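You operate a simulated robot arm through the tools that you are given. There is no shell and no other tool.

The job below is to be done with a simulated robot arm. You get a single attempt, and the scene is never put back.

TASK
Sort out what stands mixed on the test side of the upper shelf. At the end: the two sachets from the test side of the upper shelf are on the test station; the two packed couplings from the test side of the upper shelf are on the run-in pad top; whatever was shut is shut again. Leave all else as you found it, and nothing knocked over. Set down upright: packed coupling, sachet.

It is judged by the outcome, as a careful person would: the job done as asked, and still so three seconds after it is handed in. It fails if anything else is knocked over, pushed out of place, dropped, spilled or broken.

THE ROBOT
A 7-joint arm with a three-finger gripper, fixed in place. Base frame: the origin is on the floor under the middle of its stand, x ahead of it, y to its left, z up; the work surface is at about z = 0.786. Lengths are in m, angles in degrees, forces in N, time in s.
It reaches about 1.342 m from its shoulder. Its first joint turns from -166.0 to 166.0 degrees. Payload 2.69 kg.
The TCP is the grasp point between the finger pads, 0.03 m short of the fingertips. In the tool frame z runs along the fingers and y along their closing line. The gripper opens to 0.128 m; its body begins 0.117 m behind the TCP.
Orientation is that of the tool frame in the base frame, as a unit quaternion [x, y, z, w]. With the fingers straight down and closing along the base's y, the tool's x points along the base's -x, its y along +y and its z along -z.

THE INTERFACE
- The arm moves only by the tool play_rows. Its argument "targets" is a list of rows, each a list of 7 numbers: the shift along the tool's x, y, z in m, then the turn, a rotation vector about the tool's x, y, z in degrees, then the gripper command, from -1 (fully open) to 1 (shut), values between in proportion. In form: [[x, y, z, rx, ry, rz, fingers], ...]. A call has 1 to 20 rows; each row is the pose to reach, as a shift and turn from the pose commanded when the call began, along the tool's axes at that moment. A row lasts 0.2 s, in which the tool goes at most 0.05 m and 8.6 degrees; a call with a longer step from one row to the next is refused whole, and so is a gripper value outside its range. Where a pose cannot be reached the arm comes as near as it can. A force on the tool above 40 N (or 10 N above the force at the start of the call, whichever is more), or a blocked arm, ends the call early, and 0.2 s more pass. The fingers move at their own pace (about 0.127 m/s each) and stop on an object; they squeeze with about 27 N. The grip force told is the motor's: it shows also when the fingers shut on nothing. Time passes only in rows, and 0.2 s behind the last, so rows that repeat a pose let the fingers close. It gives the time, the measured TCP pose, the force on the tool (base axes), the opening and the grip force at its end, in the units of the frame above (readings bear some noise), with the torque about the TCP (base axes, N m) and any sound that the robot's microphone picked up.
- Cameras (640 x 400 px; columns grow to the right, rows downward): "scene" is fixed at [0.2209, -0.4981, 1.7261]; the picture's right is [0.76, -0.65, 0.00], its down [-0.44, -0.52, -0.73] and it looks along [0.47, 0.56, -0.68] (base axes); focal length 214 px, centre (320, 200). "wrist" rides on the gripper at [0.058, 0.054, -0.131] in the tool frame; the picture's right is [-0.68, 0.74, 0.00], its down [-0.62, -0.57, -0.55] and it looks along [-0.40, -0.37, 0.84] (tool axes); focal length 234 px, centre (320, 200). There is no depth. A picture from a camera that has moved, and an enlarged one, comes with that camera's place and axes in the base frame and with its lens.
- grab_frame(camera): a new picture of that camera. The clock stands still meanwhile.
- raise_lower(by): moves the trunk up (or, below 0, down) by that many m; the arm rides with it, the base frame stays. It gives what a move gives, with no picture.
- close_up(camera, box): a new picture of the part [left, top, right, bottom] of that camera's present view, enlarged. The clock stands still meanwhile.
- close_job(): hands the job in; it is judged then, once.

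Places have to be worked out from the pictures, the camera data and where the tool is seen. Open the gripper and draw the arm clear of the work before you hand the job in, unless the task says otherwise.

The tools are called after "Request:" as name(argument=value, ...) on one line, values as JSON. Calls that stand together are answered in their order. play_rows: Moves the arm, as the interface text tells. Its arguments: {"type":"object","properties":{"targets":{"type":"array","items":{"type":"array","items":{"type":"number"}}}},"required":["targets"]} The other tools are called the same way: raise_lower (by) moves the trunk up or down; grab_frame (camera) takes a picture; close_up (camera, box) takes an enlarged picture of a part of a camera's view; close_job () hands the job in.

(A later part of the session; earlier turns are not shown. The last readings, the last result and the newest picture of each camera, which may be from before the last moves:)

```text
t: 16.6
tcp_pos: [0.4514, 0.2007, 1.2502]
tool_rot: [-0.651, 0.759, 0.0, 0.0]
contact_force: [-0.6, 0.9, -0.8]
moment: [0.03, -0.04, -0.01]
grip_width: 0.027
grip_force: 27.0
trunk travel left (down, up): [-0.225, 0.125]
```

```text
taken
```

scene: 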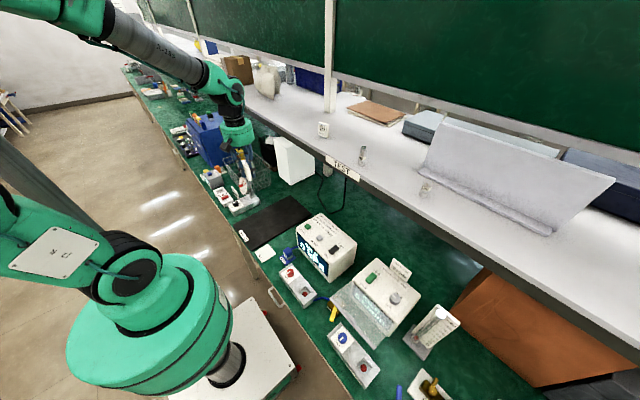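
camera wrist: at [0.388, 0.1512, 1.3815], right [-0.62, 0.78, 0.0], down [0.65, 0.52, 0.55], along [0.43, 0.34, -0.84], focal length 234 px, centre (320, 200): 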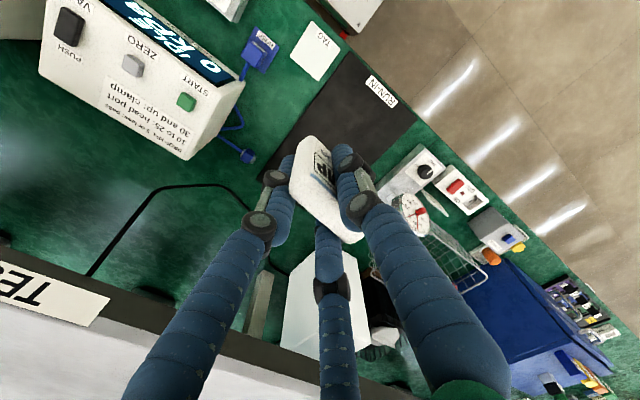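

Request:
close_up(camera="wrist", box=[170, 0, 370, 200])

Request:
close_up(camera="wrist", box=[0, 60, 300, 300])

```text
2.00 times, centred on (270, 100) of wrist
camera zoom: at [0.388, 0.1512, 1.3815], right [-0.62, 0.78, 0.0], down [0.65, 0.52, 0.55], along [0.43, 0.34, -0.84], focal length 468 px, centre (420, 400)
```

zoom: 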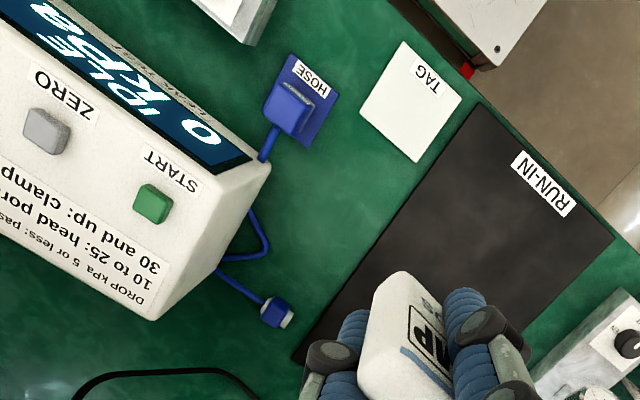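

```text
1.67 times, centred on (150, 180) of wrist
camera zoom: at [0.388, 0.1512, 1.3815], right [-0.62, 0.78, 0.0], down [0.65, 0.52, 0.55], along [0.43, 0.34, -0.84], focal length 390 px, centre (603, 233)
```

zoom: 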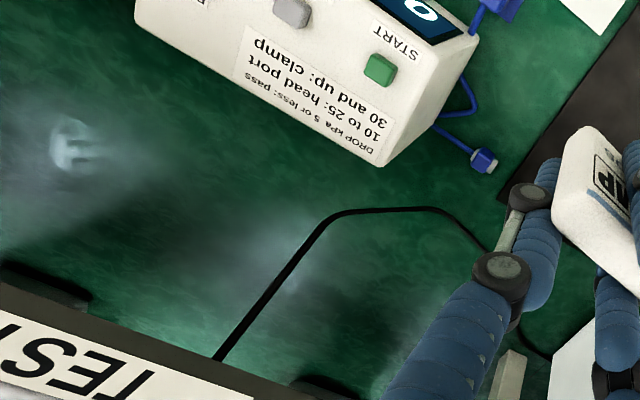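

The free green area is about x 0.45–0.61, y 0.10–0.20, between the HOSE pad, TAG tile and run-in mat. I bring DAMP above (0.555, 0.148) and descend to z≈0.90 first.

Request:
play_rows(targets=[[0.0072, -0.0228, 0.03, 0, 0, 0, 1], [0.0144, -0.0455, 0.06, 0, 0, 0, 1], [0.0217, -0.0683, 0.09, 0, 0, 0, 1], [0.0289, -0.091, 0.12, 0, 0, 0, 1], [0.0361, -0.1138, 0.15, 0, 0, 0, 1], [0.0361, -0.1138, 0.19, 0, 0, 0, 1], [0.0361, -0.1138, 0.23, 0, 0, 0, 1], [0.0361, -0.1138, 0.27, 0, 0, 0, 1], [0.0361, -0.1138, 0.31, 0, 0, 0, 1], [0.0361, -0.1138, 0.35, 0, 0, 0, 1]])

Request:
grab_frame(camera="wrist")

Request:
grab_frame(camera="scene")

```text
t: 18.8
tcp_pos: [0.5586, 0.1473, 0.8996]
tool_rot: [-0.651, 0.759, -0.001, 0.0]
contact_force: [0.6, 0.4, 0.6]
moment: [0.0, 0.05, 0.0]
grip_width: 0.027
grip_force: 26.9
trunk travel left (down, up): [-0.225, 0.125]
```

```text
taken
camera wrist: at [0.4949, 0.0985, 1.0308], right [-0.62, 0.78, 0.0], down [0.65, 0.52, 0.55], along [0.43, 0.34, -0.84], focal length 234 px, centre (320, 200)
```

wrist: 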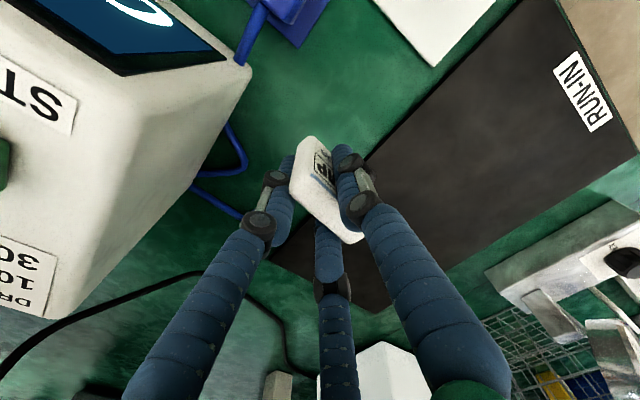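

```text
taken
```

scene: 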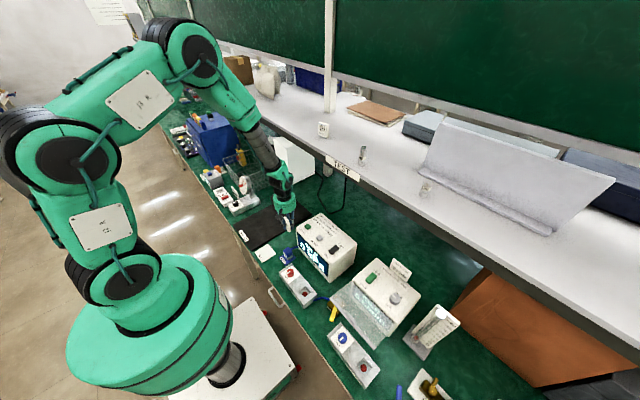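

Space below is clear. I lower to TCP z≈0.842 and inspect the gap before touching down.

Request:
play_rows(targets=[[0, 0, 0.02, 0, 0, 0, 1], [0, 0, 0.04, 0, 0, 0, 1], [0, 0, 0.052, 0, 0, 0, 1], [0, 0, 0.058, 0, 0, 0, 1]])

Request:
close_up(camera="scene", box=[250, 180, 330, 260])

Request:
close_up(camera="wrist", box=[220, 60, 420, 260])

```text
t: 19.8
tcp_pos: [0.5568, 0.1483, 0.8437]
tool_rot: [-0.65, 0.76, 0.0, 0.0]
contact_force: [0.6, -0.2, -0.7]
moment: [0.0, 0.05, 0.0]
grip_width: 0.0271
grip_force: 26.9
trunk travel left (down, up): [-0.225, 0.125]
```

```text
5.00 times, centred on (290, 220) of scene
camera zoom: at [0.2209, -0.4981, 1.7261], right [0.76, -0.65, 0.0], down [-0.44, -0.52, -0.73], along [0.47, 0.56, -0.68], focal length 1072 px, centre (470, 100)
```

zoom: 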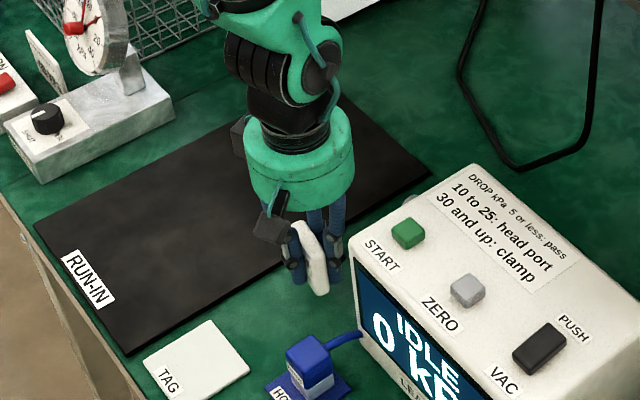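

```text
2.00 times, centred on (320, 160) of wrist
camera zoom: at [0.494, 0.0984, 0.9739], right [-0.62, 0.78, 0.0], down [0.65, 0.52, 0.55], along [0.43, 0.34, -0.84], focal length 468 px, centre (320, 280)
```

zoom: 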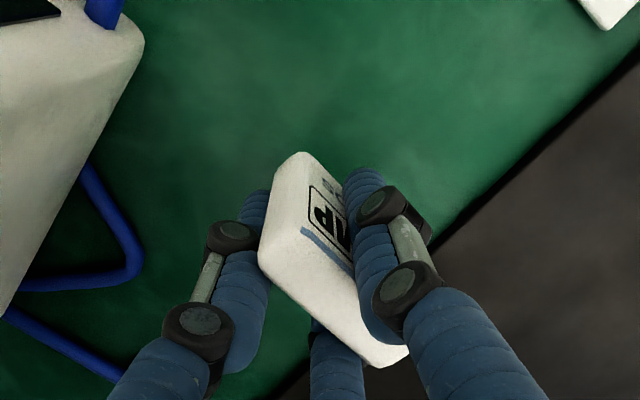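

The sachet is about a centimetre above the bench. I lower in small steps and watch the force for contact.

Request:
play_rows(targets=[[0, 0, 0.003, 0, 0, 0, 1], [0, 0, 0.006, 0, 0, 0, 1], [0, 0, 0.009, 0, 0, 0, 1]])

```text
t: 20.6
tcp_pos: [0.5569, 0.1475, 0.8333]
tool_rot: [-0.651, 0.759, 0.0, 0.0]
contact_force: [0.5, 0.0, -0.7]
moment: [0.0, -0.03, 0.0]
grip_width: 0.0271
grip_force: 26.6
trunk travel left (down, up): [-0.225, 0.125]
```

No contact yet at z≈0.833, so I keep stepping down by 2 mm.

Request:
play_rows(targets=[[0, 0, 0.002, 0, 0, 0, 1], [0, 0, 0.004, 0, 0, 0, 1]])

```text
t: 21.2
tcp_pos: [0.5564, 0.148, 0.8296]
tool_rot: [-0.651, 0.759, 0.0, -0.001]
contact_force: [-0.4, 0.5, -0.5]
moment: [0.01, 0.01, -0.02]
grip_width: 0.0272
grip_force: 26.8
trunk travel left (down, up): [-0.225, 0.125]
```

Request:
play_rows(targets=[[0, 0, 0.0015, 0, 0, 0, 1], [0, 0, 0.003, 0, 0, 0, 1]])

Request:
close_up(camera="wrist", box=[220, 60, 420, 260])

```text
t: 21.8
tcp_pos: [0.5572, 0.1477, 0.8282]
tool_rot: [-0.651, 0.759, -0.001, 0.001]
contact_force: [-0.3, 0.0, -0.6]
moment: [-0.01, -0.01, -0.03]
grip_width: 0.0272
grip_force: 27.4
trunk travel left (down, up): [-0.225, 0.125]
```

```text
2.00 times, centred on (320, 160) of wrist
camera zoom: at [0.4941, 0.0985, 0.9581], right [-0.62, 0.78, 0.0], down [0.65, 0.52, 0.55], along [0.43, 0.34, -0.84], focal length 468 px, centre (320, 280)
```

zoom: 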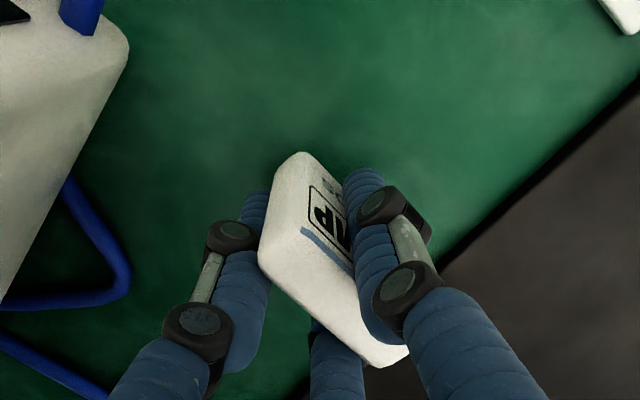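

Still no contact force at z≈0.828; I continue in small steps.

Request:
play_rows(targets=[[0, 0, 0.0015, 0, 0, 0, 1], [0, 0, 0.003, 0, 0, 0, 1]])

Request:
play_rows(targets=[[0, 0, 0.0015, 0, 0, 0, 1], [0, 0, 0.0025, 0, 0, 0, 1]])

```text
t: 22.4
tcp_pos: [0.558, 0.1483, 0.8236]
tool_rot: [-0.651, 0.759, 0.0, 0.0]
contact_force: [0.1, 1.1, -0.5]
moment: [0.0, -0.01, 0.02]
grip_width: 0.0269
grip_force: 26.6
trunk travel left (down, up): [-0.225, 0.125]
```

```text
t: 23.0
tcp_pos: [0.5567, 0.1476, 0.8217]
tool_rot: [-0.65, 0.76, 0.0, 0.001]
contact_force: [-0.5, -0.2, 0.2]
moment: [-0.01, -0.02, 0.03]
grip_width: 0.027
grip_force: 27.0
trunk travel left (down, up): [-0.225, 0.125]
```

Contact should have come by now if my shelf height were exact, so I check the gap visually before going lower.

Request:
close_up(camera="scene", box=[275, 210, 325, 250])

Request:
close_up(camera="wrist", box=[250, 100, 370, 220])

```text
10.00 times, centred on (300, 230) of scene
camera zoom: at [0.2209, -0.4981, 1.7261], right [0.76, -0.65, 0.0], down [-0.44, -0.52, -0.73], along [0.47, 0.56, -0.68], focal length 2145 px, centre (520, -100)
```

zoom: 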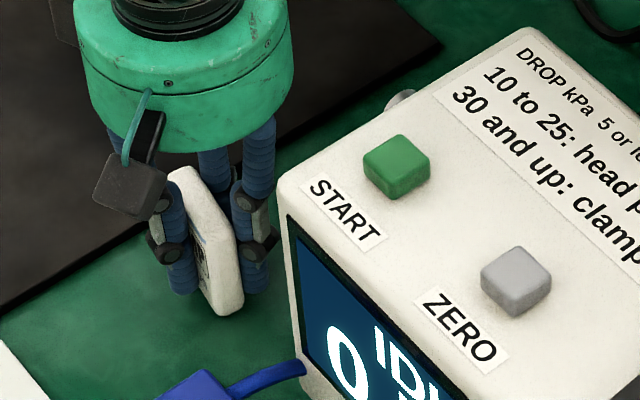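

```text
3.33 times, centred on (310, 160) of wrist
camera zoom: at [0.4943, 0.0982, 0.9528], right [-0.62, 0.78, 0.0], down [0.65, 0.52, 0.55], along [0.43, 0.34, -0.84], focal length 781 px, centre (353, 333)
```

zoom: 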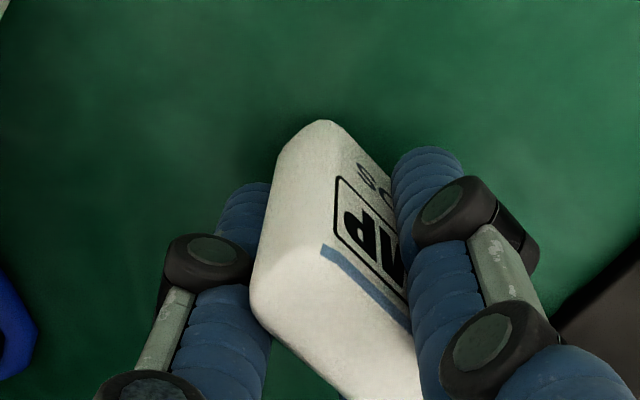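

The picture puts the sachet's bottom at about z 0.79, just above the bench (the shelf is then a bit higher than I took it, ~1.245). I step down 1 mm at a time and watch for contact.

Request:
play_rows(targets=[[0, 0, 0.001, 0, 0, 0, 1], [0, 0, 0.002, 0, 0, 0, 1]])

```text
t: 23.6
tcp_pos: [0.558, 0.1478, 0.821]
tool_rot: [-0.651, 0.759, 0.0, 0.001]
contact_force: [-1.6, 1.3, 9.5]
moment: [0.09, 0.15, -0.02]
grip_width: 0.027
grip_force: 27.3
trunk travel left (down, up): [-0.225, 0.125]
```

Contact shows (9.5 N) at z≈0.82, so the sachet is on the bench. I relieve 1 mm of press and open the fingers gradually.

Request:
play_rows(targets=[[0, 0, -0.001, 0, 0, 0, 1], [0, 0, -0.001, 0, 0, 0, 0.56], [0, 0, -0.001, 0, 0, 0, 0.5], [0, 0, -0.001, 0, 0, 0, 0.4], [0, 0, -0.001, 0, 0, 0, 0.3], [0, 0, -0.001, 0, 0, 0, 0.2], [0, 0, -0.001, 0, 0, 0, 0.05], [0, 0, -0.001, 0, 0, 0, 0.05]])

Request:
close_up(camera="wrist", box=[220, 60, 420, 260])

Request:
close_up(camera="scene", box=[260, 200, 324, 250])

```text
t: 25.4
tcp_pos: [0.5573, 0.1475, 0.8207]
tool_rot: [-0.651, 0.759, 0.0, -0.001]
contact_force: [0.2, -0.4, 0.6]
moment: [-0.01, 0.01, 0.01]
grip_width: 0.0612
grip_force: 0.0
trunk travel left (down, up): [-0.225, 0.125]
```

```text
2.00 times, centred on (320, 160) of wrist
camera zoom: at [0.4942, 0.0981, 0.9517], right [-0.62, 0.78, 0.0], down [0.65, 0.52, 0.55], along [0.43, 0.34, -0.84], focal length 468 px, centre (320, 280)
```

zoom: 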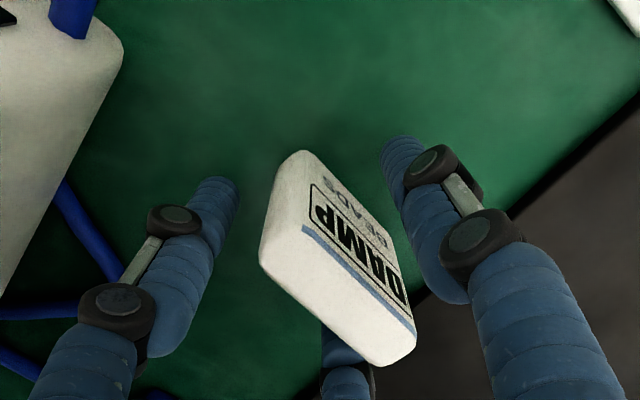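

```text
8.00 times, centred on (292, 225) of scene
camera zoom: at [0.2209, -0.4981, 1.7261], right [0.76, -0.65, 0.0], down [-0.44, -0.52, -0.73], along [0.47, 0.56, -0.68], focal length 1716 px, centre (544, 0)
```

zoom: 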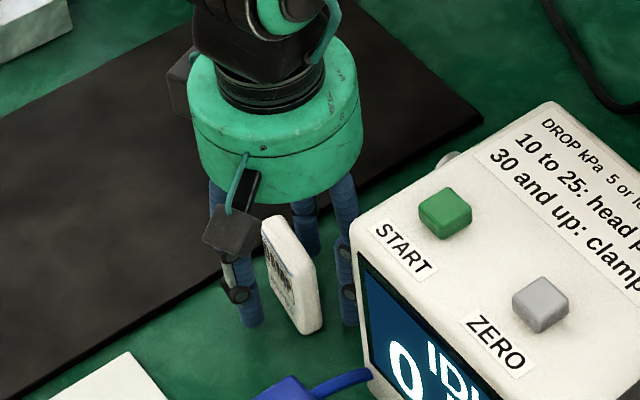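

DAMP stands free and upright with the fingers clear. I rise straight up slowly.

Request:
play_rows(targets=[[0, 0, -0.01, 0, 0, 0, 0.0], [0, 0, -0.03, 0, 0, 0, -0.1], [0, 0, -0.06, 0, 0, 0, -0.1], [0, 0, -0.1, 0, 0, 0, -0.1], [0, 0, -0.15, 0, 0, 0, -0.1], [0, 0, -0.2, 0, 0, 0, -0.1], [0, 0, -0.25, 0, 0, 0, -0.1], [0, 0, -0.3, 0, 0, 0, -0.1]])

Request:
grab_frame(camera="wrist")

Request:
close_up(camera="scene", box=[230, 170, 358, 270])

```text
t: 27.2
tcp_pos: [0.5565, 0.1476, 1.1202]
tool_rot: [-0.651, 0.759, 0.0, 0.0]
contact_force: [0.3, -0.5, -0.4]
moment: [0.0, 0.0, 0.01]
grip_width: 0.0704
grip_force: 0.0
trunk travel left (down, up): [-0.225, 0.125]
```

```text
taken
camera wrist: at [0.4941, 0.0983, 1.2518], right [-0.62, 0.78, 0.0], down [0.65, 0.52, 0.55], along [0.43, 0.34, -0.84], focal length 234 px, centre (320, 200)
```

wrist: 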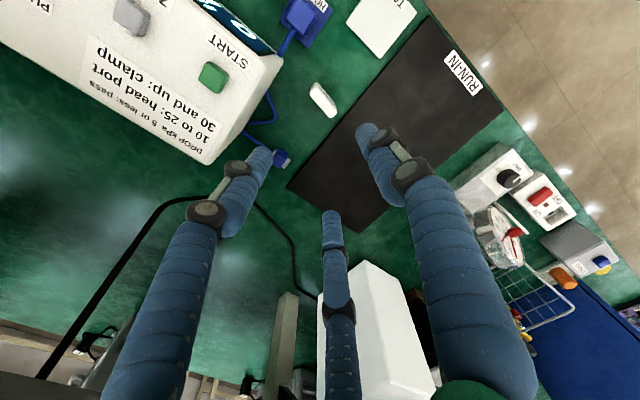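

```text
4.00 times, centred on (294, 220) of scene
camera zoom: at [0.2209, -0.4981, 1.7261], right [0.76, -0.65, 0.0], down [-0.44, -0.52, -0.73], along [0.47, 0.56, -0.68], focal length 858 px, centre (424, 120)
```

zoom: 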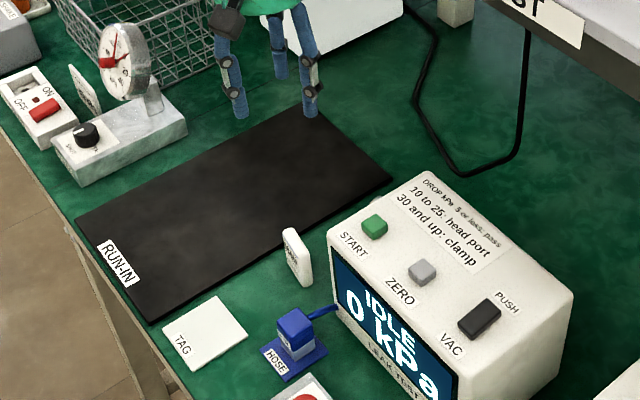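

DAMP stands upright on the bench between the mat and leak tester. Next is DRY, which recomputes to (0.8585, 0.229) with its face normal ~13.4° off x; I rise above shelf height, swing over it and turn 22.4° to match.

Request:
play_rows(targets=[[0, 0, -0.05, 0, 0, 0, -0.4], [0, 0, -0.1, 0, 0, 0, -0.4], [0, 0, -0.15, 0, 0, 0, -0.4], [0, 0, -0.2, 0, 0, 0, -0.4], [0, 0, -0.25, 0, 0, 0, -0.4], [0, 0, -0.295, 0, 0, 0, -0.4], [-0.0182, -0.0413, -0.295, 0, 0, -3.2, -0.4], [-0.0364, -0.0825, -0.295, 0, 0, -6.4, -0.4], [-0.0546, -0.1238, -0.295, 0, 0, -9.6, -0.4], [-0.0728, -0.165, -0.295, 0, 0, -12.8, -0.4], [-0.091, -0.2063, -0.295, 0, 0, -16, -0.4], [-0.1092, -0.2475, -0.295, 0, 0, -19.2, -0.4], [-0.1274, -0.2888, -0.295, 0, 0, -22.4, -0.4]])

Request:
grab_frame(camera="wrist")

Request:
close_up(camera="wrist", box=[240, 70, 400, 190])

```text
t: 30.0
tcp_pos: [0.8637, 0.2285, 1.4112]
tool_rot: [0.786, -0.619, -0.002, 0.001]
contact_force: [0.5, 0.2, -1.1]
moment: [-0.01, 0.06, -0.01]
grip_width: 0.0896
grip_force: 0.1
trunk travel left (down, up): [-0.225, 0.125]
```

```text
taken
camera wrist: at [0.8251, 0.1603, 1.544], right [-0.87, 0.48, 0.0], down [0.41, 0.73, 0.55], along [0.26, 0.48, -0.84], focal length 234 px, centre (320, 200)
```

wrist: 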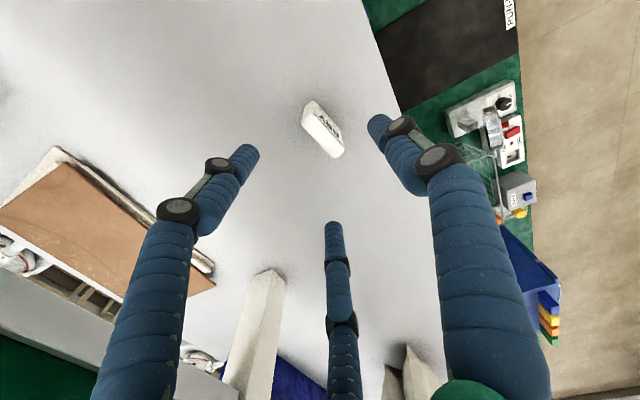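

```text
3.33 times, centred on (320, 130) of wrist
camera zoom: at [0.8251, 0.1603, 1.544], right [-0.87, 0.48, 0.0], down [0.41, 0.73, 0.55], along [0.26, 0.48, -0.84], focal length 781 px, centre (320, 433)
```

zoom: 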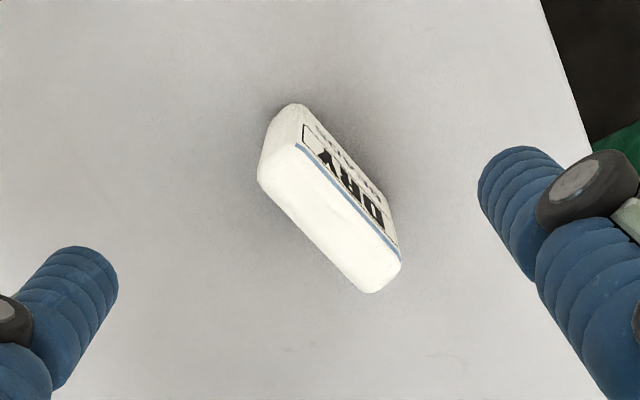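

The tool is aligned with DRY (centre at (0.8595, 0.2286), yaw matches). I descend to TCP z≈1.281 and grip it as before.

Request:
play_rows(targets=[[0, 0, 0.03, 0, 0, 0, -0.4], [0, 0, 0.06, 0, 0, 0, -0.4], [0, 0, 0.09, 0, 0, 0, -0.4], [0, 0, 0.11, 0, 0, 0, -0.4], [0, 0, 0.122, 0, 0, 0, -0.4], [0, 0, 0.132, 0, 0, 0, -0.4]])

Request:
close_up(camera="wrist", box=[220, 80, 420, 280])

Request:
close_up(camera="scene", box=[270, 60, 398, 160])

```text
t: 31.4
tcp_pos: [0.8618, 0.2309, 1.2825]
tool_rot: [0.786, -0.619, 0.0, -0.001]
contact_force: [0.7, -0.4, -0.4]
moment: [-0.01, 0.0, 0.01]
grip_width: 0.0894
grip_force: 0.1
trunk travel left (down, up): [-0.225, 0.125]
```

```text
2.00 times, centred on (320, 180) of wrist
camera zoom: at [0.8224, 0.1597, 1.4139], right [-0.87, 0.48, 0.0], down [0.41, 0.73, 0.55], along [0.27, 0.48, -0.84], focal length 468 px, centre (320, 240)
```

zoom: 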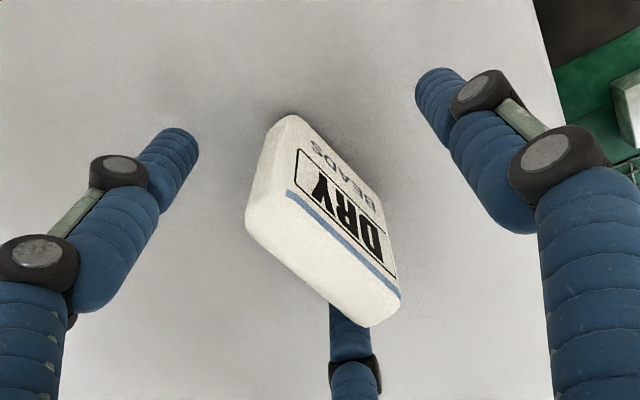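

```text
4.00 times, centred on (334, 110) of scene
camera zoom: at [0.2209, -0.4981, 1.7261], right [0.76, -0.65, 0.0], down [-0.44, -0.52, -0.73], along [0.47, 0.56, -0.68], focal length 858 px, centre (264, 560)
```

zoom: 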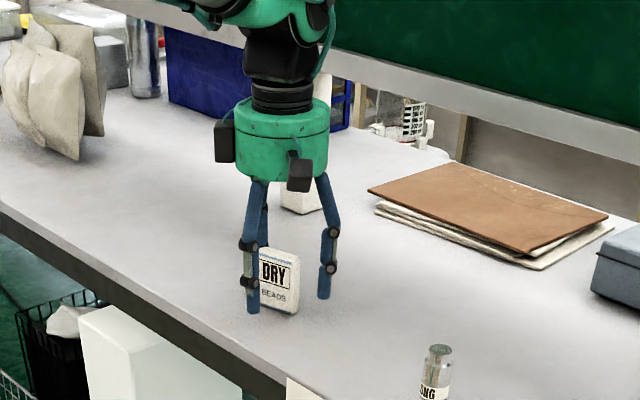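

DRY is centred between the fingers and square to the closing line. I close on it and lift.

Request:
play_rows(targets=[[0, 0, 0, 0, 0, 0, 0.2], [0, 0, 0, 0, 0, 0, 0.6], [0, 0, 0, 0, 0, 0, 1], [0, 0, 0, 0, 0, 0, 1], [0, 0, 0, 0, 0, 0, 1]])

Request:
play_rows(targets=[[0, 0, -0.01, 0, 0, 0, 1], [0, 0, -0.025, 0, 0, 0, 1], [0, 0, -0.05, 0, 0, 0, 1], [0, 0, -0.08, 0, 0, 0, 1], [0, 0, -0.12, 0, 0, 0, 1]])

Request:
close_up(camera="wrist", box=[220, 80, 420, 280])

Request:
close_up(camera="scene", box=[270, 40, 398, 160])

```text
t: 32.6
tcp_pos: [0.8614, 0.2285, 1.2821]
tool_rot: [0.785, -0.619, 0.0, 0.0]
contact_force: [0.1, 0.4, -0.4]
moment: [-0.01, 0.01, -0.01]
grip_width: 0.0272
grip_force: 27.1
trunk travel left (down, up): [-0.225, 0.125]
```

```text
t: 33.8
tcp_pos: [0.8602, 0.2302, 1.402]
tool_rot: [0.786, -0.618, 0.0, 0.001]
contact_force: [0.1, 0.9, -1.1]
moment: [0.01, 0.0, 0.01]
grip_width: 0.0273
grip_force: 26.9
trunk travel left (down, up): [-0.225, 0.125]
```

```text
2.00 times, centred on (320, 180) of wrist
camera zoom: at [0.8225, 0.1609, 1.5334], right [-0.87, 0.49, 0.0], down [0.41, 0.73, 0.55], along [0.27, 0.48, -0.84], focal length 468 px, centre (320, 240)
```

zoom: 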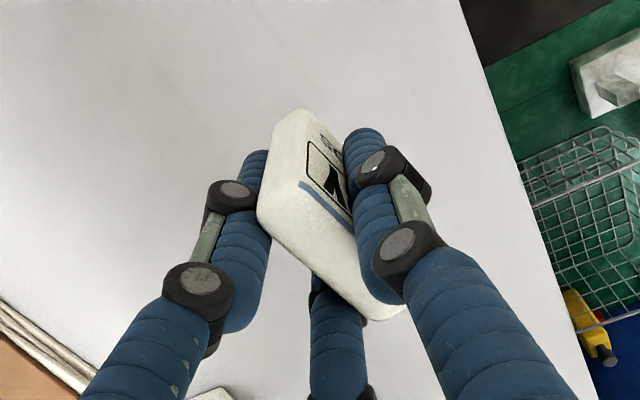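

```text
3.33 times, centred on (334, 100) of scene
camera zoom: at [0.2209, -0.4981, 1.7261], right [0.76, -0.65, 0.0], down [-0.44, -0.52, -0.73], along [0.47, 0.56, -0.68], focal length 715 px, centre (273, 533)
```

zoom: 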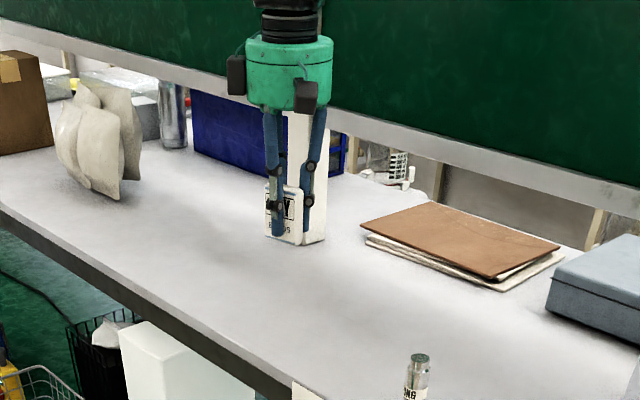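

DRY is gripped the same way and lifted upright. I retreat from the shelf to above (0.493, 0.148), turning 13.5° so it faces squarely, and start down.

Request:
play_rows(targets=[[-0.0008, 0.0419, 0, 0, 0, 1.5, 1], [-0.0015, 0.0838, 0, 0, 0, 3, 1], [-0.0023, 0.1258, 0, 0, 0, 4.5, 1], [-0.0031, 0.1677, 0, 0, 0, 6, 1], [-0.0038, 0.2096, 0, 0, 0, 7.5, 1], [-0.0046, 0.2515, 0, 0, 0, 9, 1], [-0.0054, 0.2935, 0, 0, 0, 10.5, 1], [-0.0061, 0.3354, 0, 0, 0, 12, 1], [-0.0069, 0.3773, 0, 0, 0, 13.5, 1], [-0.0069, 0.3773, 0.045, 0, 0, 13.5, 1], [-0.0069, 0.3773, 0.09, 0, 0, 13.5, 1], [-0.0069, 0.3773, 0.135, 0, 0, 13.5, 1], [-0.0069, 0.3773, 0.18, 0, 0, 13.5, 1], [-0.0069, 0.3773, 0.225, 0, 0, 13.5, 1], [-0.0069, 0.3773, 0.27, 0, 0, 13.5, 1], [-0.0069, 0.3773, 0.315, 0, 0, 13.5, 1], [-0.0069, 0.3773, 0.36, 0, 0, 13.5, 1], [-0.0069, 0.3773, 0.4, 0, 0, 13.5, 1]])

Request:
grab_frame(camera="wrist")

Request:
grab_frame(camera="scene")

```text
t: 37.6
tcp_pos: [0.4946, 0.1471, 1.0035]
tool_rot: [0.707, -0.707, 0.0, 0.0]
contact_force: [-0.1, 0.0, -0.6]
moment: [0.02, -0.01, -0.04]
grip_width: 0.0269
grip_force: 26.6
trunk travel left (down, up): [-0.225, 0.125]
```

```text
taken
camera wrist: at [0.4392, 0.0882, 1.1346], right [-0.74, 0.68, 0.0], down [0.56, 0.62, 0.55], along [0.37, 0.4, -0.84], focal length 234 px, centre (320, 200)
```

wrist: 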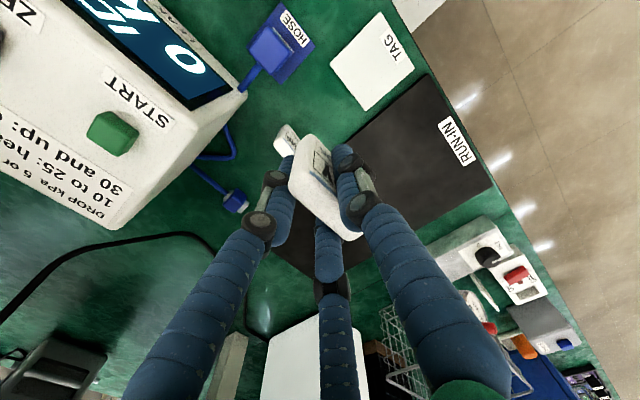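

```text
taken
```

scene: 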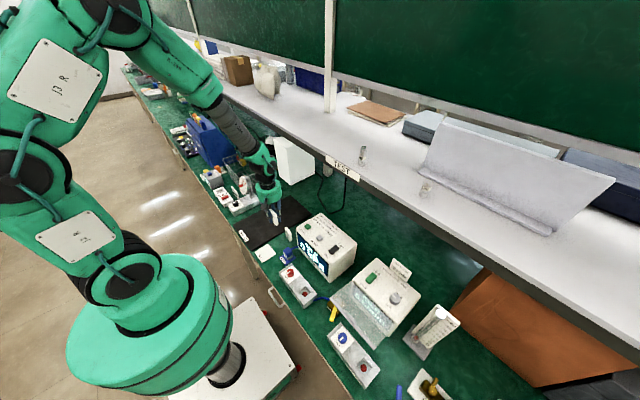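

DRY is above its spot, with DAMP about 6 cm behind it in x. I lower to z≈0.85 and check clearances.

Request:
play_rows(targets=[[0, 0, 0.04, 0, 0, 0, 1], [0, 0, 0.08, 0, 0, 0, 1], [0, 0, 0.115, 0, 0, 0, 1], [0, 0, 0.14, 0, 0, 0, 1], [0, 0, 0.155, 0, 0, 0, 1]])

Request:
close_up(camera="wrist", box=[200, 50, 440, 230])

Request:
close_up(camera="scene", box=[250, 195, 330, 260])

```text
t: 38.8
tcp_pos: [0.4947, 0.1485, 0.8486]
tool_rot: [0.708, -0.707, 0.0, -0.001]
contact_force: [-0.5, -0.2, 0.0]
moment: [-0.03, -0.02, -0.03]
grip_width: 0.0269
grip_force: 26.9
trunk travel left (down, up): [-0.225, 0.125]
```

```text
2.22 times, centred on (320, 140) of wrist
camera zoom: at [0.4395, 0.0891, 0.9795], right [-0.74, 0.68, 0.0], down [0.56, 0.62, 0.55], along [0.37, 0.4, -0.84], focal length 520 px, centre (320, 333)
```

zoom: 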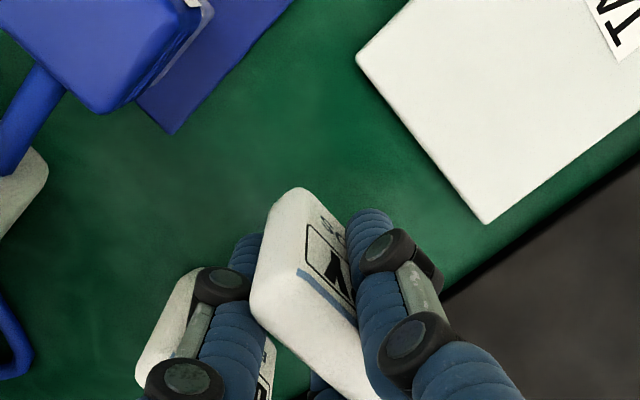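

```text
6.15 times, centred on (290, 228) of scene
camera zoom: at [0.2209, -0.4981, 1.7261], right [0.76, -0.65, 0.0], down [-0.44, -0.52, -0.73], along [0.47, 0.56, -0.68], focal length 1320 px, centre (505, 31)
```

zoom: 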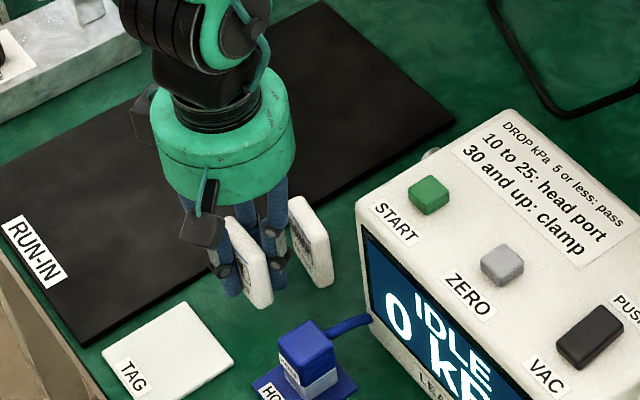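

Clearances look fine (about 2 cm to DAMP, a bit to the TAG tile). I lower toward the expected contact at z≈0.822.

Request:
play_rows(targets=[[0, 0, 0.01, 0, 0, 0, 1], [0, 0, 0.018, 0, 0, 0, 1], [0, 0, 0.022, 0, 0, 0, 1]])

Request:
play_rows(targets=[[0, 0, 0.001, 0, 0, 0, 1], [0, 0, 0.002, 0, 0, 0, 1]])

```text
t: 39.6
tcp_pos: [0.4947, 0.1484, 0.8267]
tool_rot: [0.708, -0.706, 0.001, 0.0]
contact_force: [0.0, 0.3, -1.0]
moment: [-0.03, 0.01, -0.04]
grip_width: 0.0269
grip_force: 27.2
trunk travel left (down, up): [-0.225, 0.125]
```

```text
t: 40.2
tcp_pos: [0.4939, 0.1469, 0.8247]
tool_rot: [0.708, -0.707, 0.0, 0.0]
contact_force: [-0.3, 0.5, -1.0]
moment: [-0.02, 0.01, 0.02]
grip_width: 0.0271
grip_force: 27.0
trunk travel left (down, up): [-0.225, 0.125]
```

No contact yet at ~0.824; I continue with 1 mm steps.

Request:
play_rows(targets=[[0, 0, 0.001, 0, 0, 0, 1], [0, 0, 0.002, 0, 0, 0, 1]])

```text
t: 40.8
tcp_pos: [0.4937, 0.1473, 0.8221]
tool_rot: [0.708, -0.706, 0.001, 0.0]
contact_force: [-0.8, -0.8, 1.7]
moment: [-0.04, 0.04, 0.01]
grip_width: 0.027
grip_force: 26.7
trunk travel left (down, up): [-0.225, 0.125]
```

A light contact begins (1.7 N). One more millimetre to be sure, then release.

Request:
play_rows(targets=[[0, 0, 0.001, 0, 0, 0, 1]])

```text
t: 41.2
tcp_pos: [0.493, 0.1481, 0.8222]
tool_rot: [0.708, -0.706, 0.0, 0.0]
contact_force: [-1.9, -2.0, 13.0]
moment: [-0.09, 0.17, 0.06]
grip_width: 0.0269
grip_force: 27.2
trunk travel left (down, up): [-0.225, 0.125]
```

Firm contact now (13 N). I ease up 1 mm and open gradually to a 0.05 opening only.

Request:
play_rows(targets=[[0, 0, -0.001, 0, 0, 0, 1], [0, 0, -0.001, 0, 0, 0, 0.56], [0, 0, -0.001, 0, 0, 0, 0.5], [0, 0, -0.001, 0, 0, 0, 0.42], [0, 0, -0.001, 0, 0, 0, 0.34], [0, 0, -0.001, 0, 0, 0, 0.26], [0, 0, -0.001, 0, 0, 0, 0.22], [0, 0, -0.001, 0, 0, 0, 0.22]])

Request:
close_up(camera="wrist", box=[200, 50, 440, 230])

Request:
close_up(camera="scene", box=[250, 195, 330, 260])

```text
t: 43.0
tcp_pos: [0.4946, 0.1478, 0.8224]
tool_rot: [0.708, -0.707, 0.0, 0.0]
contact_force: [-0.7, 0.4, 0.2]
moment: [-0.01, 0.01, 0.01]
grip_width: 0.05
grip_force: 0.1
trunk travel left (down, up): [-0.225, 0.125]
```

```text
2.22 times, centred on (320, 140) of wrist
camera zoom: at [0.4393, 0.0891, 0.9536], right [-0.74, 0.68, 0.0], down [0.57, 0.62, 0.55], along [0.37, 0.4, -0.84], focal length 520 px, centre (320, 333)
```

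zoom: 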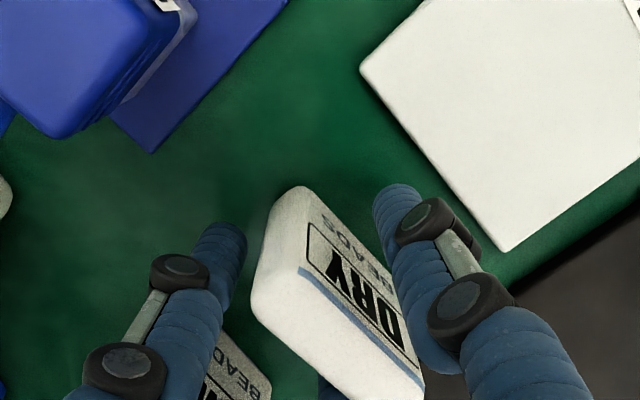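

```text
6.15 times, centred on (290, 228) of scene
camera zoom: at [0.2209, -0.4981, 1.7261], right [0.76, -0.65, 0.0], down [-0.44, -0.52, -0.73], along [0.47, 0.56, -0.68], focal length 1320 px, centre (505, 31)
```

zoom: 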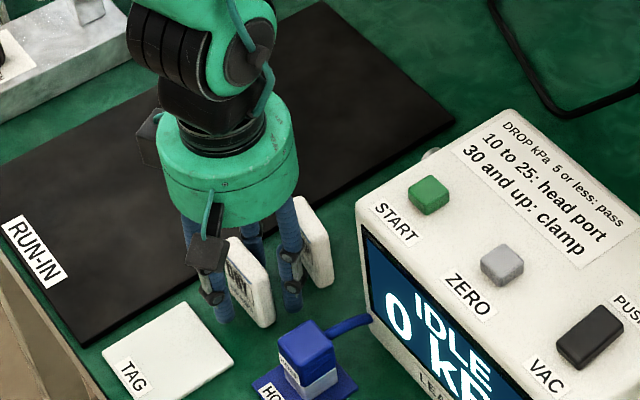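

DRY stands free, the fingers clear of both sachets. I rise straight up.

Request:
play_rows(targets=[[0, 0, -0.01, 0, 0, 0, 0.2], [0, 0, -0.025, 0, 0, 0, 0.2], [0, 0, -0.05, 0, 0, 0, 0.2], [0, 0, -0.09, 0, 0, 0, 0.2], [0, 0, -0.14, 0, 0, 0, 0.1], [0, 0, -0.19, 0, 0, 0, 0], [0, 0, -0.24, 0, 0, 0, 0], [0, 0, -0.29, 0, 0, 0, 0], [0, 0, -0.34, 0, 0, 0, 0], [0, 0, -0.39, 0, 0, 0, 0], [0, 0, -0.44, 0, 0, 0, 0], [0, 0, -0.49, 0, 0, 0, 0], [0, 0, -0.54, 0, 0, 0, 0], [0, 0, -0.59, 0, 0, 0, 0]])

Request:
grab_frame(camera="wrist")

Request:
close_up(camera="scene", box=[230, 170, 358, 270])

Request:
close_up(camera="scene", box=[340, 130, 436, 205])

```text
t: 46.0
tcp_pos: [0.4948, 0.1467, 1.4116]
tool_rot: [0.708, -0.706, -0.001, 0.001]
contact_force: [-0.1, 0.9, 0.1]
moment: [0.01, -0.02, -0.01]
grip_width: 0.0641
grip_force: 0.1
trunk travel left (down, up): [-0.225, 0.125]
```

```text
taken
camera wrist: at [0.4392, 0.0887, 1.5432], right [-0.74, 0.68, 0.0], down [0.57, 0.62, 0.55], along [0.37, 0.4, -0.84], focal length 234 px, centre (320, 200)
```

wrist: 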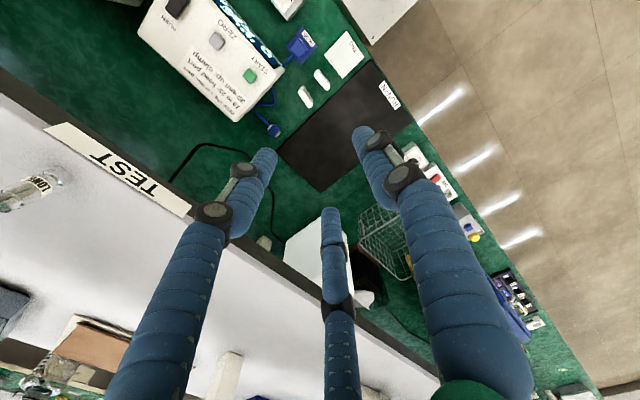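

```text
4.00 times, centred on (294, 220) of scene
camera zoom: at [0.2209, -0.4981, 1.7261], right [0.76, -0.65, 0.0], down [-0.44, -0.52, -0.73], along [0.47, 0.56, -0.68], focal length 858 px, centre (424, 120)
```

zoom: 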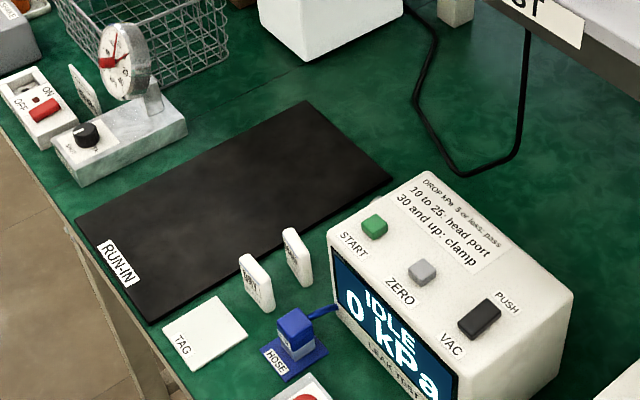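

```text
5.33 times, centred on (388, 168) of scene
camera zoom: at [0.2209, -0.4981, 1.7261], right [0.76, -0.65, 0.0], down [-0.44, -0.52, -0.73], along [0.47, 0.56, -0.68], focal length 1144 px, centre (-43, 373)
```

zoom: 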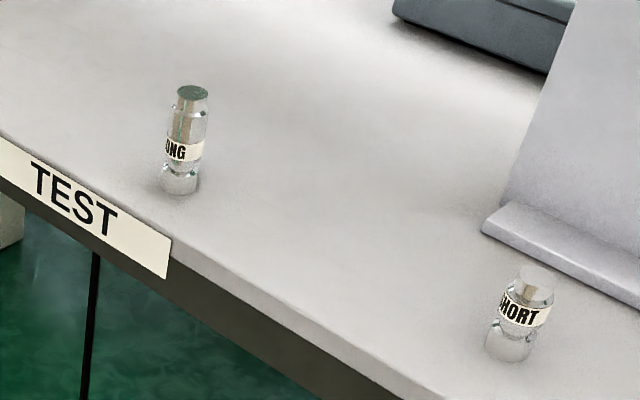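

Both sachets stand upright on the test bench. Now the couplings: LONG at about (0.82, −0.05), ~76 mm tall, ~27 mm diameter; I move above it at the same height.

Request:
play_rows(targets=[[0.0246, -0.0408, 0, 0, 0, 0, 0], [0.0493, -0.0815, 0, 0, 0, 0, 0], [0.0739, -0.1223, 0, 0, 0, 0, 0], [0.0985, -0.163, 0, 0, 0, 0, -0.1], [0.1231, -0.2038, 0, 0, 0, 0, -0.2], [0.1478, -0.2445, 0, 0, 0, 0, -0.2], [0.1724, -0.2853, 0, 0, 0, 0, -0.2], [0.197, -0.326, 0, 0, 0, 0, -0.2]])

Request:
grab_frame(camera="wrist")

Request:
close_up(camera="wrist", box=[240, 60, 400, 180])

Request:
close_up(camera="scene", box=[300, 60, 428, 180])

```text
t: 47.8
tcp_pos: [0.8194, -0.0498, 1.4088]
tool_rot: [0.707, -0.707, 0.0, 0.001]
contact_force: [0.3, -0.1, -1.7]
moment: [0.03, -0.01, -0.02]
grip_width: 0.0771
grip_force: 0.1
trunk travel left (down, up): [-0.225, 0.125]
```

```text
taken
camera wrist: at [0.7662, -0.1087, 1.5409], right [-0.74, 0.68, 0.0], down [0.57, 0.62, 0.55], along [0.37, 0.4, -0.84], focal length 234 px, centre (320, 200)
```

wrist: 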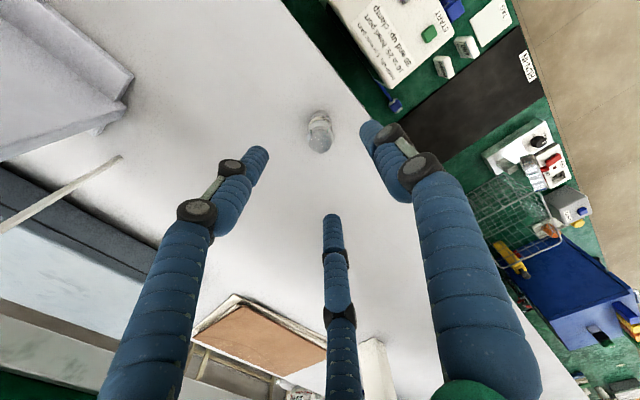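

```text
3.33 times, centred on (320, 120) of wrist
camera zoom: at [0.7662, -0.1087, 1.5409], right [-0.74, 0.68, 0.0], down [0.57, 0.62, 0.55], along [0.37, 0.4, -0.84], focal length 781 px, centre (320, 467)
```

zoom: 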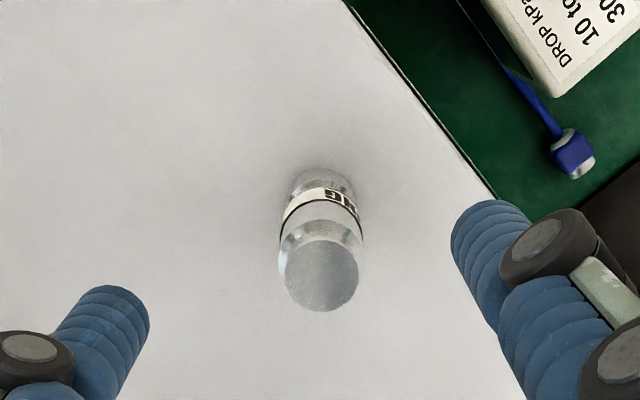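

```text
3.33 times, centred on (364, 120) of scene
camera zoom: at [0.2209, -0.4981, 1.7261], right [0.76, -0.65, 0.0], down [-0.44, -0.52, -0.73], along [0.47, 0.56, -0.68], focal length 715 px, centre (173, 467)
```

zoom: 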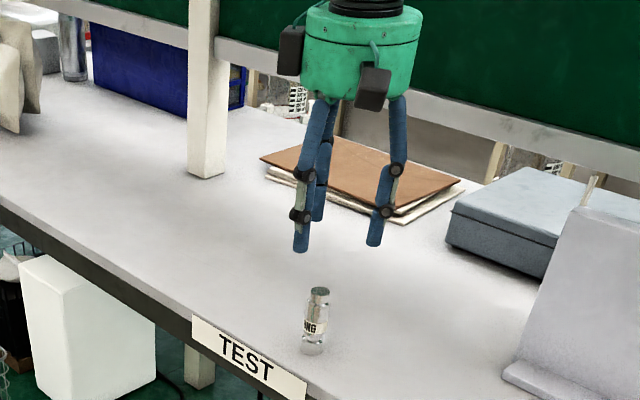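

The LONG coupling lies almost exactly on the tool axis. I descend to TCP z≈1.287 with a 0.077 opening.

Request:
play_rows(targets=[[0, 0, 0.03, 0, 0, 0, -0.2], [0, 0, 0.06, 0, 0, 0, -0.2], [0, 0, 0.085, 0, 0, 0, -0.2], [0, 0, 0.105, 0, 0, 0, -0.2], [0, 0, 0.123, 0, 0, 0, -0.2]])

Request:
close_up(camera="wrist", box=[220, 80, 420, 280])

Request:
close_up(camera="scene", box=[310, 90, 422, 180])

```text
t: 49.0
tcp_pos: [0.8195, -0.051, 1.2886]
tool_rot: [0.707, -0.707, 0.0, 0.0]
contact_force: [0.3, -0.4, 0.7]
moment: [0.0, 0.0, 0.01]
grip_width: 0.0767
grip_force: 0.0
trunk travel left (down, up): [-0.225, 0.125]
```

```text
2.00 times, centred on (320, 180) of wrist
camera zoom: at [0.7656, -0.1083, 1.4197], right [-0.74, 0.68, 0.0], down [0.56, 0.62, 0.55], along [0.37, 0.4, -0.84], focal length 468 px, centre (320, 240)
```

zoom: 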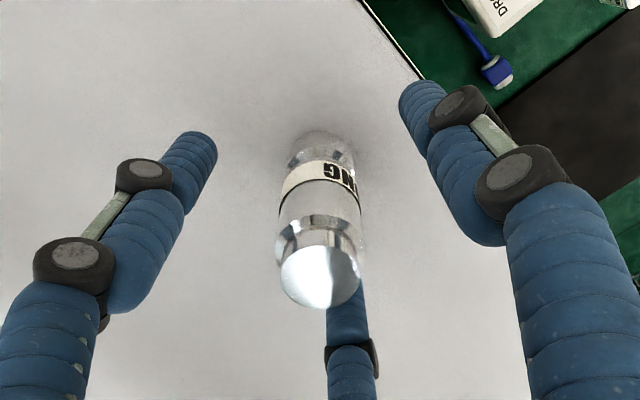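

```text
4.44 times, centred on (366, 135) of scene
camera zoom: at [0.2209, -0.4981, 1.7261], right [0.76, -0.65, 0.0], down [-0.44, -0.52, -0.73], along [0.47, 0.56, -0.68], focal length 953 px, centre (116, 489)
```

zoom: 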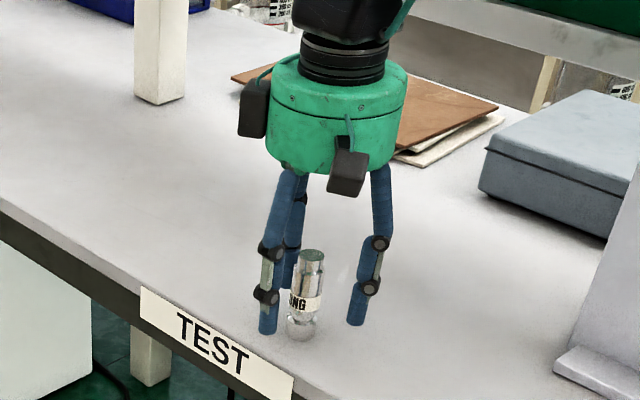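

The coupling is centred among the three fingers. I close on it, then lift.

Request:
play_rows(targets=[[0, 0, 0, 0, 0, 0, 0.2], [0, 0, 0, 0, 0, 0, 0.5], [0, 0, 0, 0, 0, 0, 0.7], [0, 0, 0, 0, 0, 0, 1], [0, 0, 0, 0, 0, 0, 1], [0, 0, 0, 0, 0, 0, 1]])

Request:
close_up(camera="wrist", box=[220, 80, 420, 280])

```text
t: 50.4
tcp_pos: [0.8194, -0.0498, 1.2887]
tool_rot: [0.707, -0.707, 0.0, 0.0]
contact_force: [0.3, 0.6, 0.6]
moment: [0.03, 0.0, 0.0]
grip_width: 0.0255
grip_force: 27.3
trunk travel left (down, up): [-0.225, 0.125]
```

```text
2.00 times, centred on (320, 180) of wrist
camera zoom: at [0.7653, -0.1082, 1.4199], right [-0.74, 0.68, 0.0], down [0.57, 0.62, 0.55], along [0.37, 0.4, -0.84], focal length 468 px, centre (320, 240)
```

zoom: 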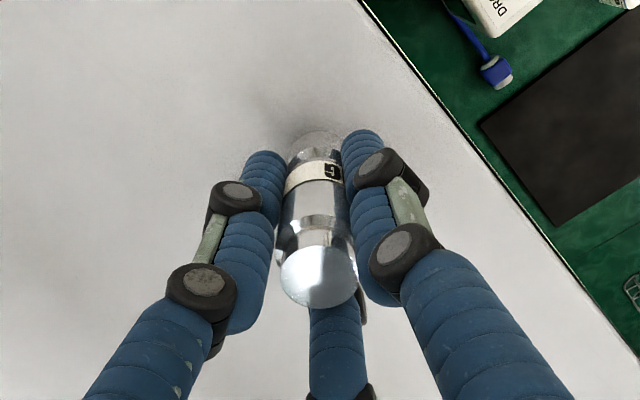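

A firm grip at 25.5 mm. I lift LONG, back out over the bench and move across above the mat at (0.62, 0.33).

Request:
play_rows(targets=[[0, 0, -0.01, 0, 0, 0, 1], [0, 0, -0.03, 0, 0, 0, 1], [0, 0, -0.07, 0, 0, 0, 1], [0, 0, -0.115, 0, 0, 0, 1], [0, 0.04, -0.115, 0, 0, 0, 1], [0, 0.08, -0.115, 0, 0, 0, 1], [0, 0.12, -0.115, 0, 0, 0, 1], [0, 0.16, -0.115, 0, 0, 0, 1], [0, 0.2, -0.115, 0, 0, 0, 1], [-0.0475, 0.2, -0.115, 0, 0, 0, 1], [-0.095, 0.2, -0.115, 0, 0, 0, 1], [-0.1425, 0.2, -0.115, 0, 0, 0, 1], [-0.19, 0.2, -0.115, 0, 0, 0, 1], [-0.2375, 0.2, -0.115, 0, 0, 0, 1], [-0.285, 0.2, -0.115, 0, 0, 0, 1], [-0.3325, 0.2, -0.115, 0, 0, 0, 1], [-0.38, 0.2, -0.115, 0, 0, 0, 1]])

Request:
grab_frame(camera="wrist")

Request:
grab_frame(camera="scene")

```text
t: 54.0
tcp_pos: [0.6196, 0.3319, 1.4062]
tool_rot: [-0.707, 0.707, 0.0, -0.001]
contact_force: [1.0, 0.2, -1.6]
moment: [0.01, 0.01, 0.0]
grip_width: 0.0253
grip_force: 27.2
trunk travel left (down, up): [-0.225, 0.125]
```

```text
taken
camera wrist: at [0.5646, 0.2726, 1.5367], right [-0.74, 0.68, 0.0], down [0.57, 0.62, 0.55], along [0.37, 0.4, -0.84], focal length 234 px, centre (320, 200)
```

wrist: 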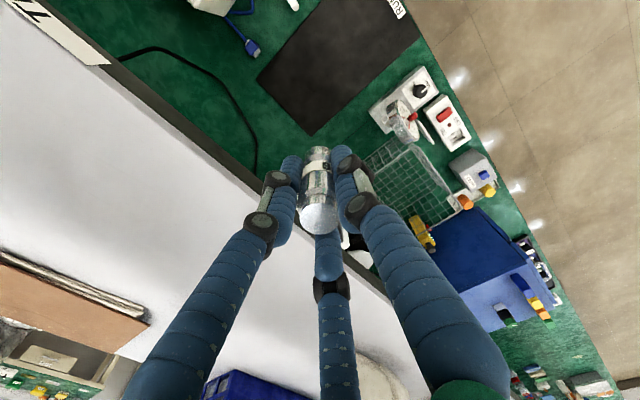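

```text
taken
```

scene: 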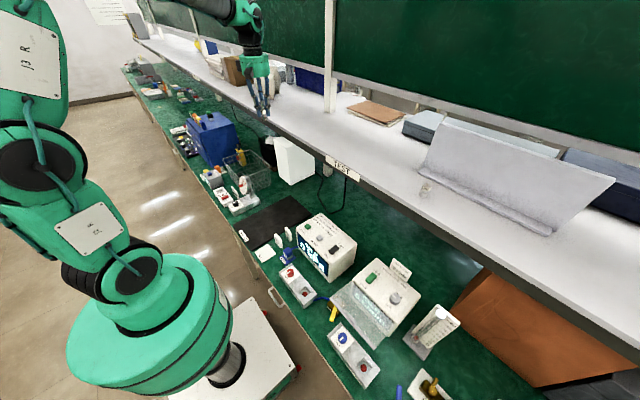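

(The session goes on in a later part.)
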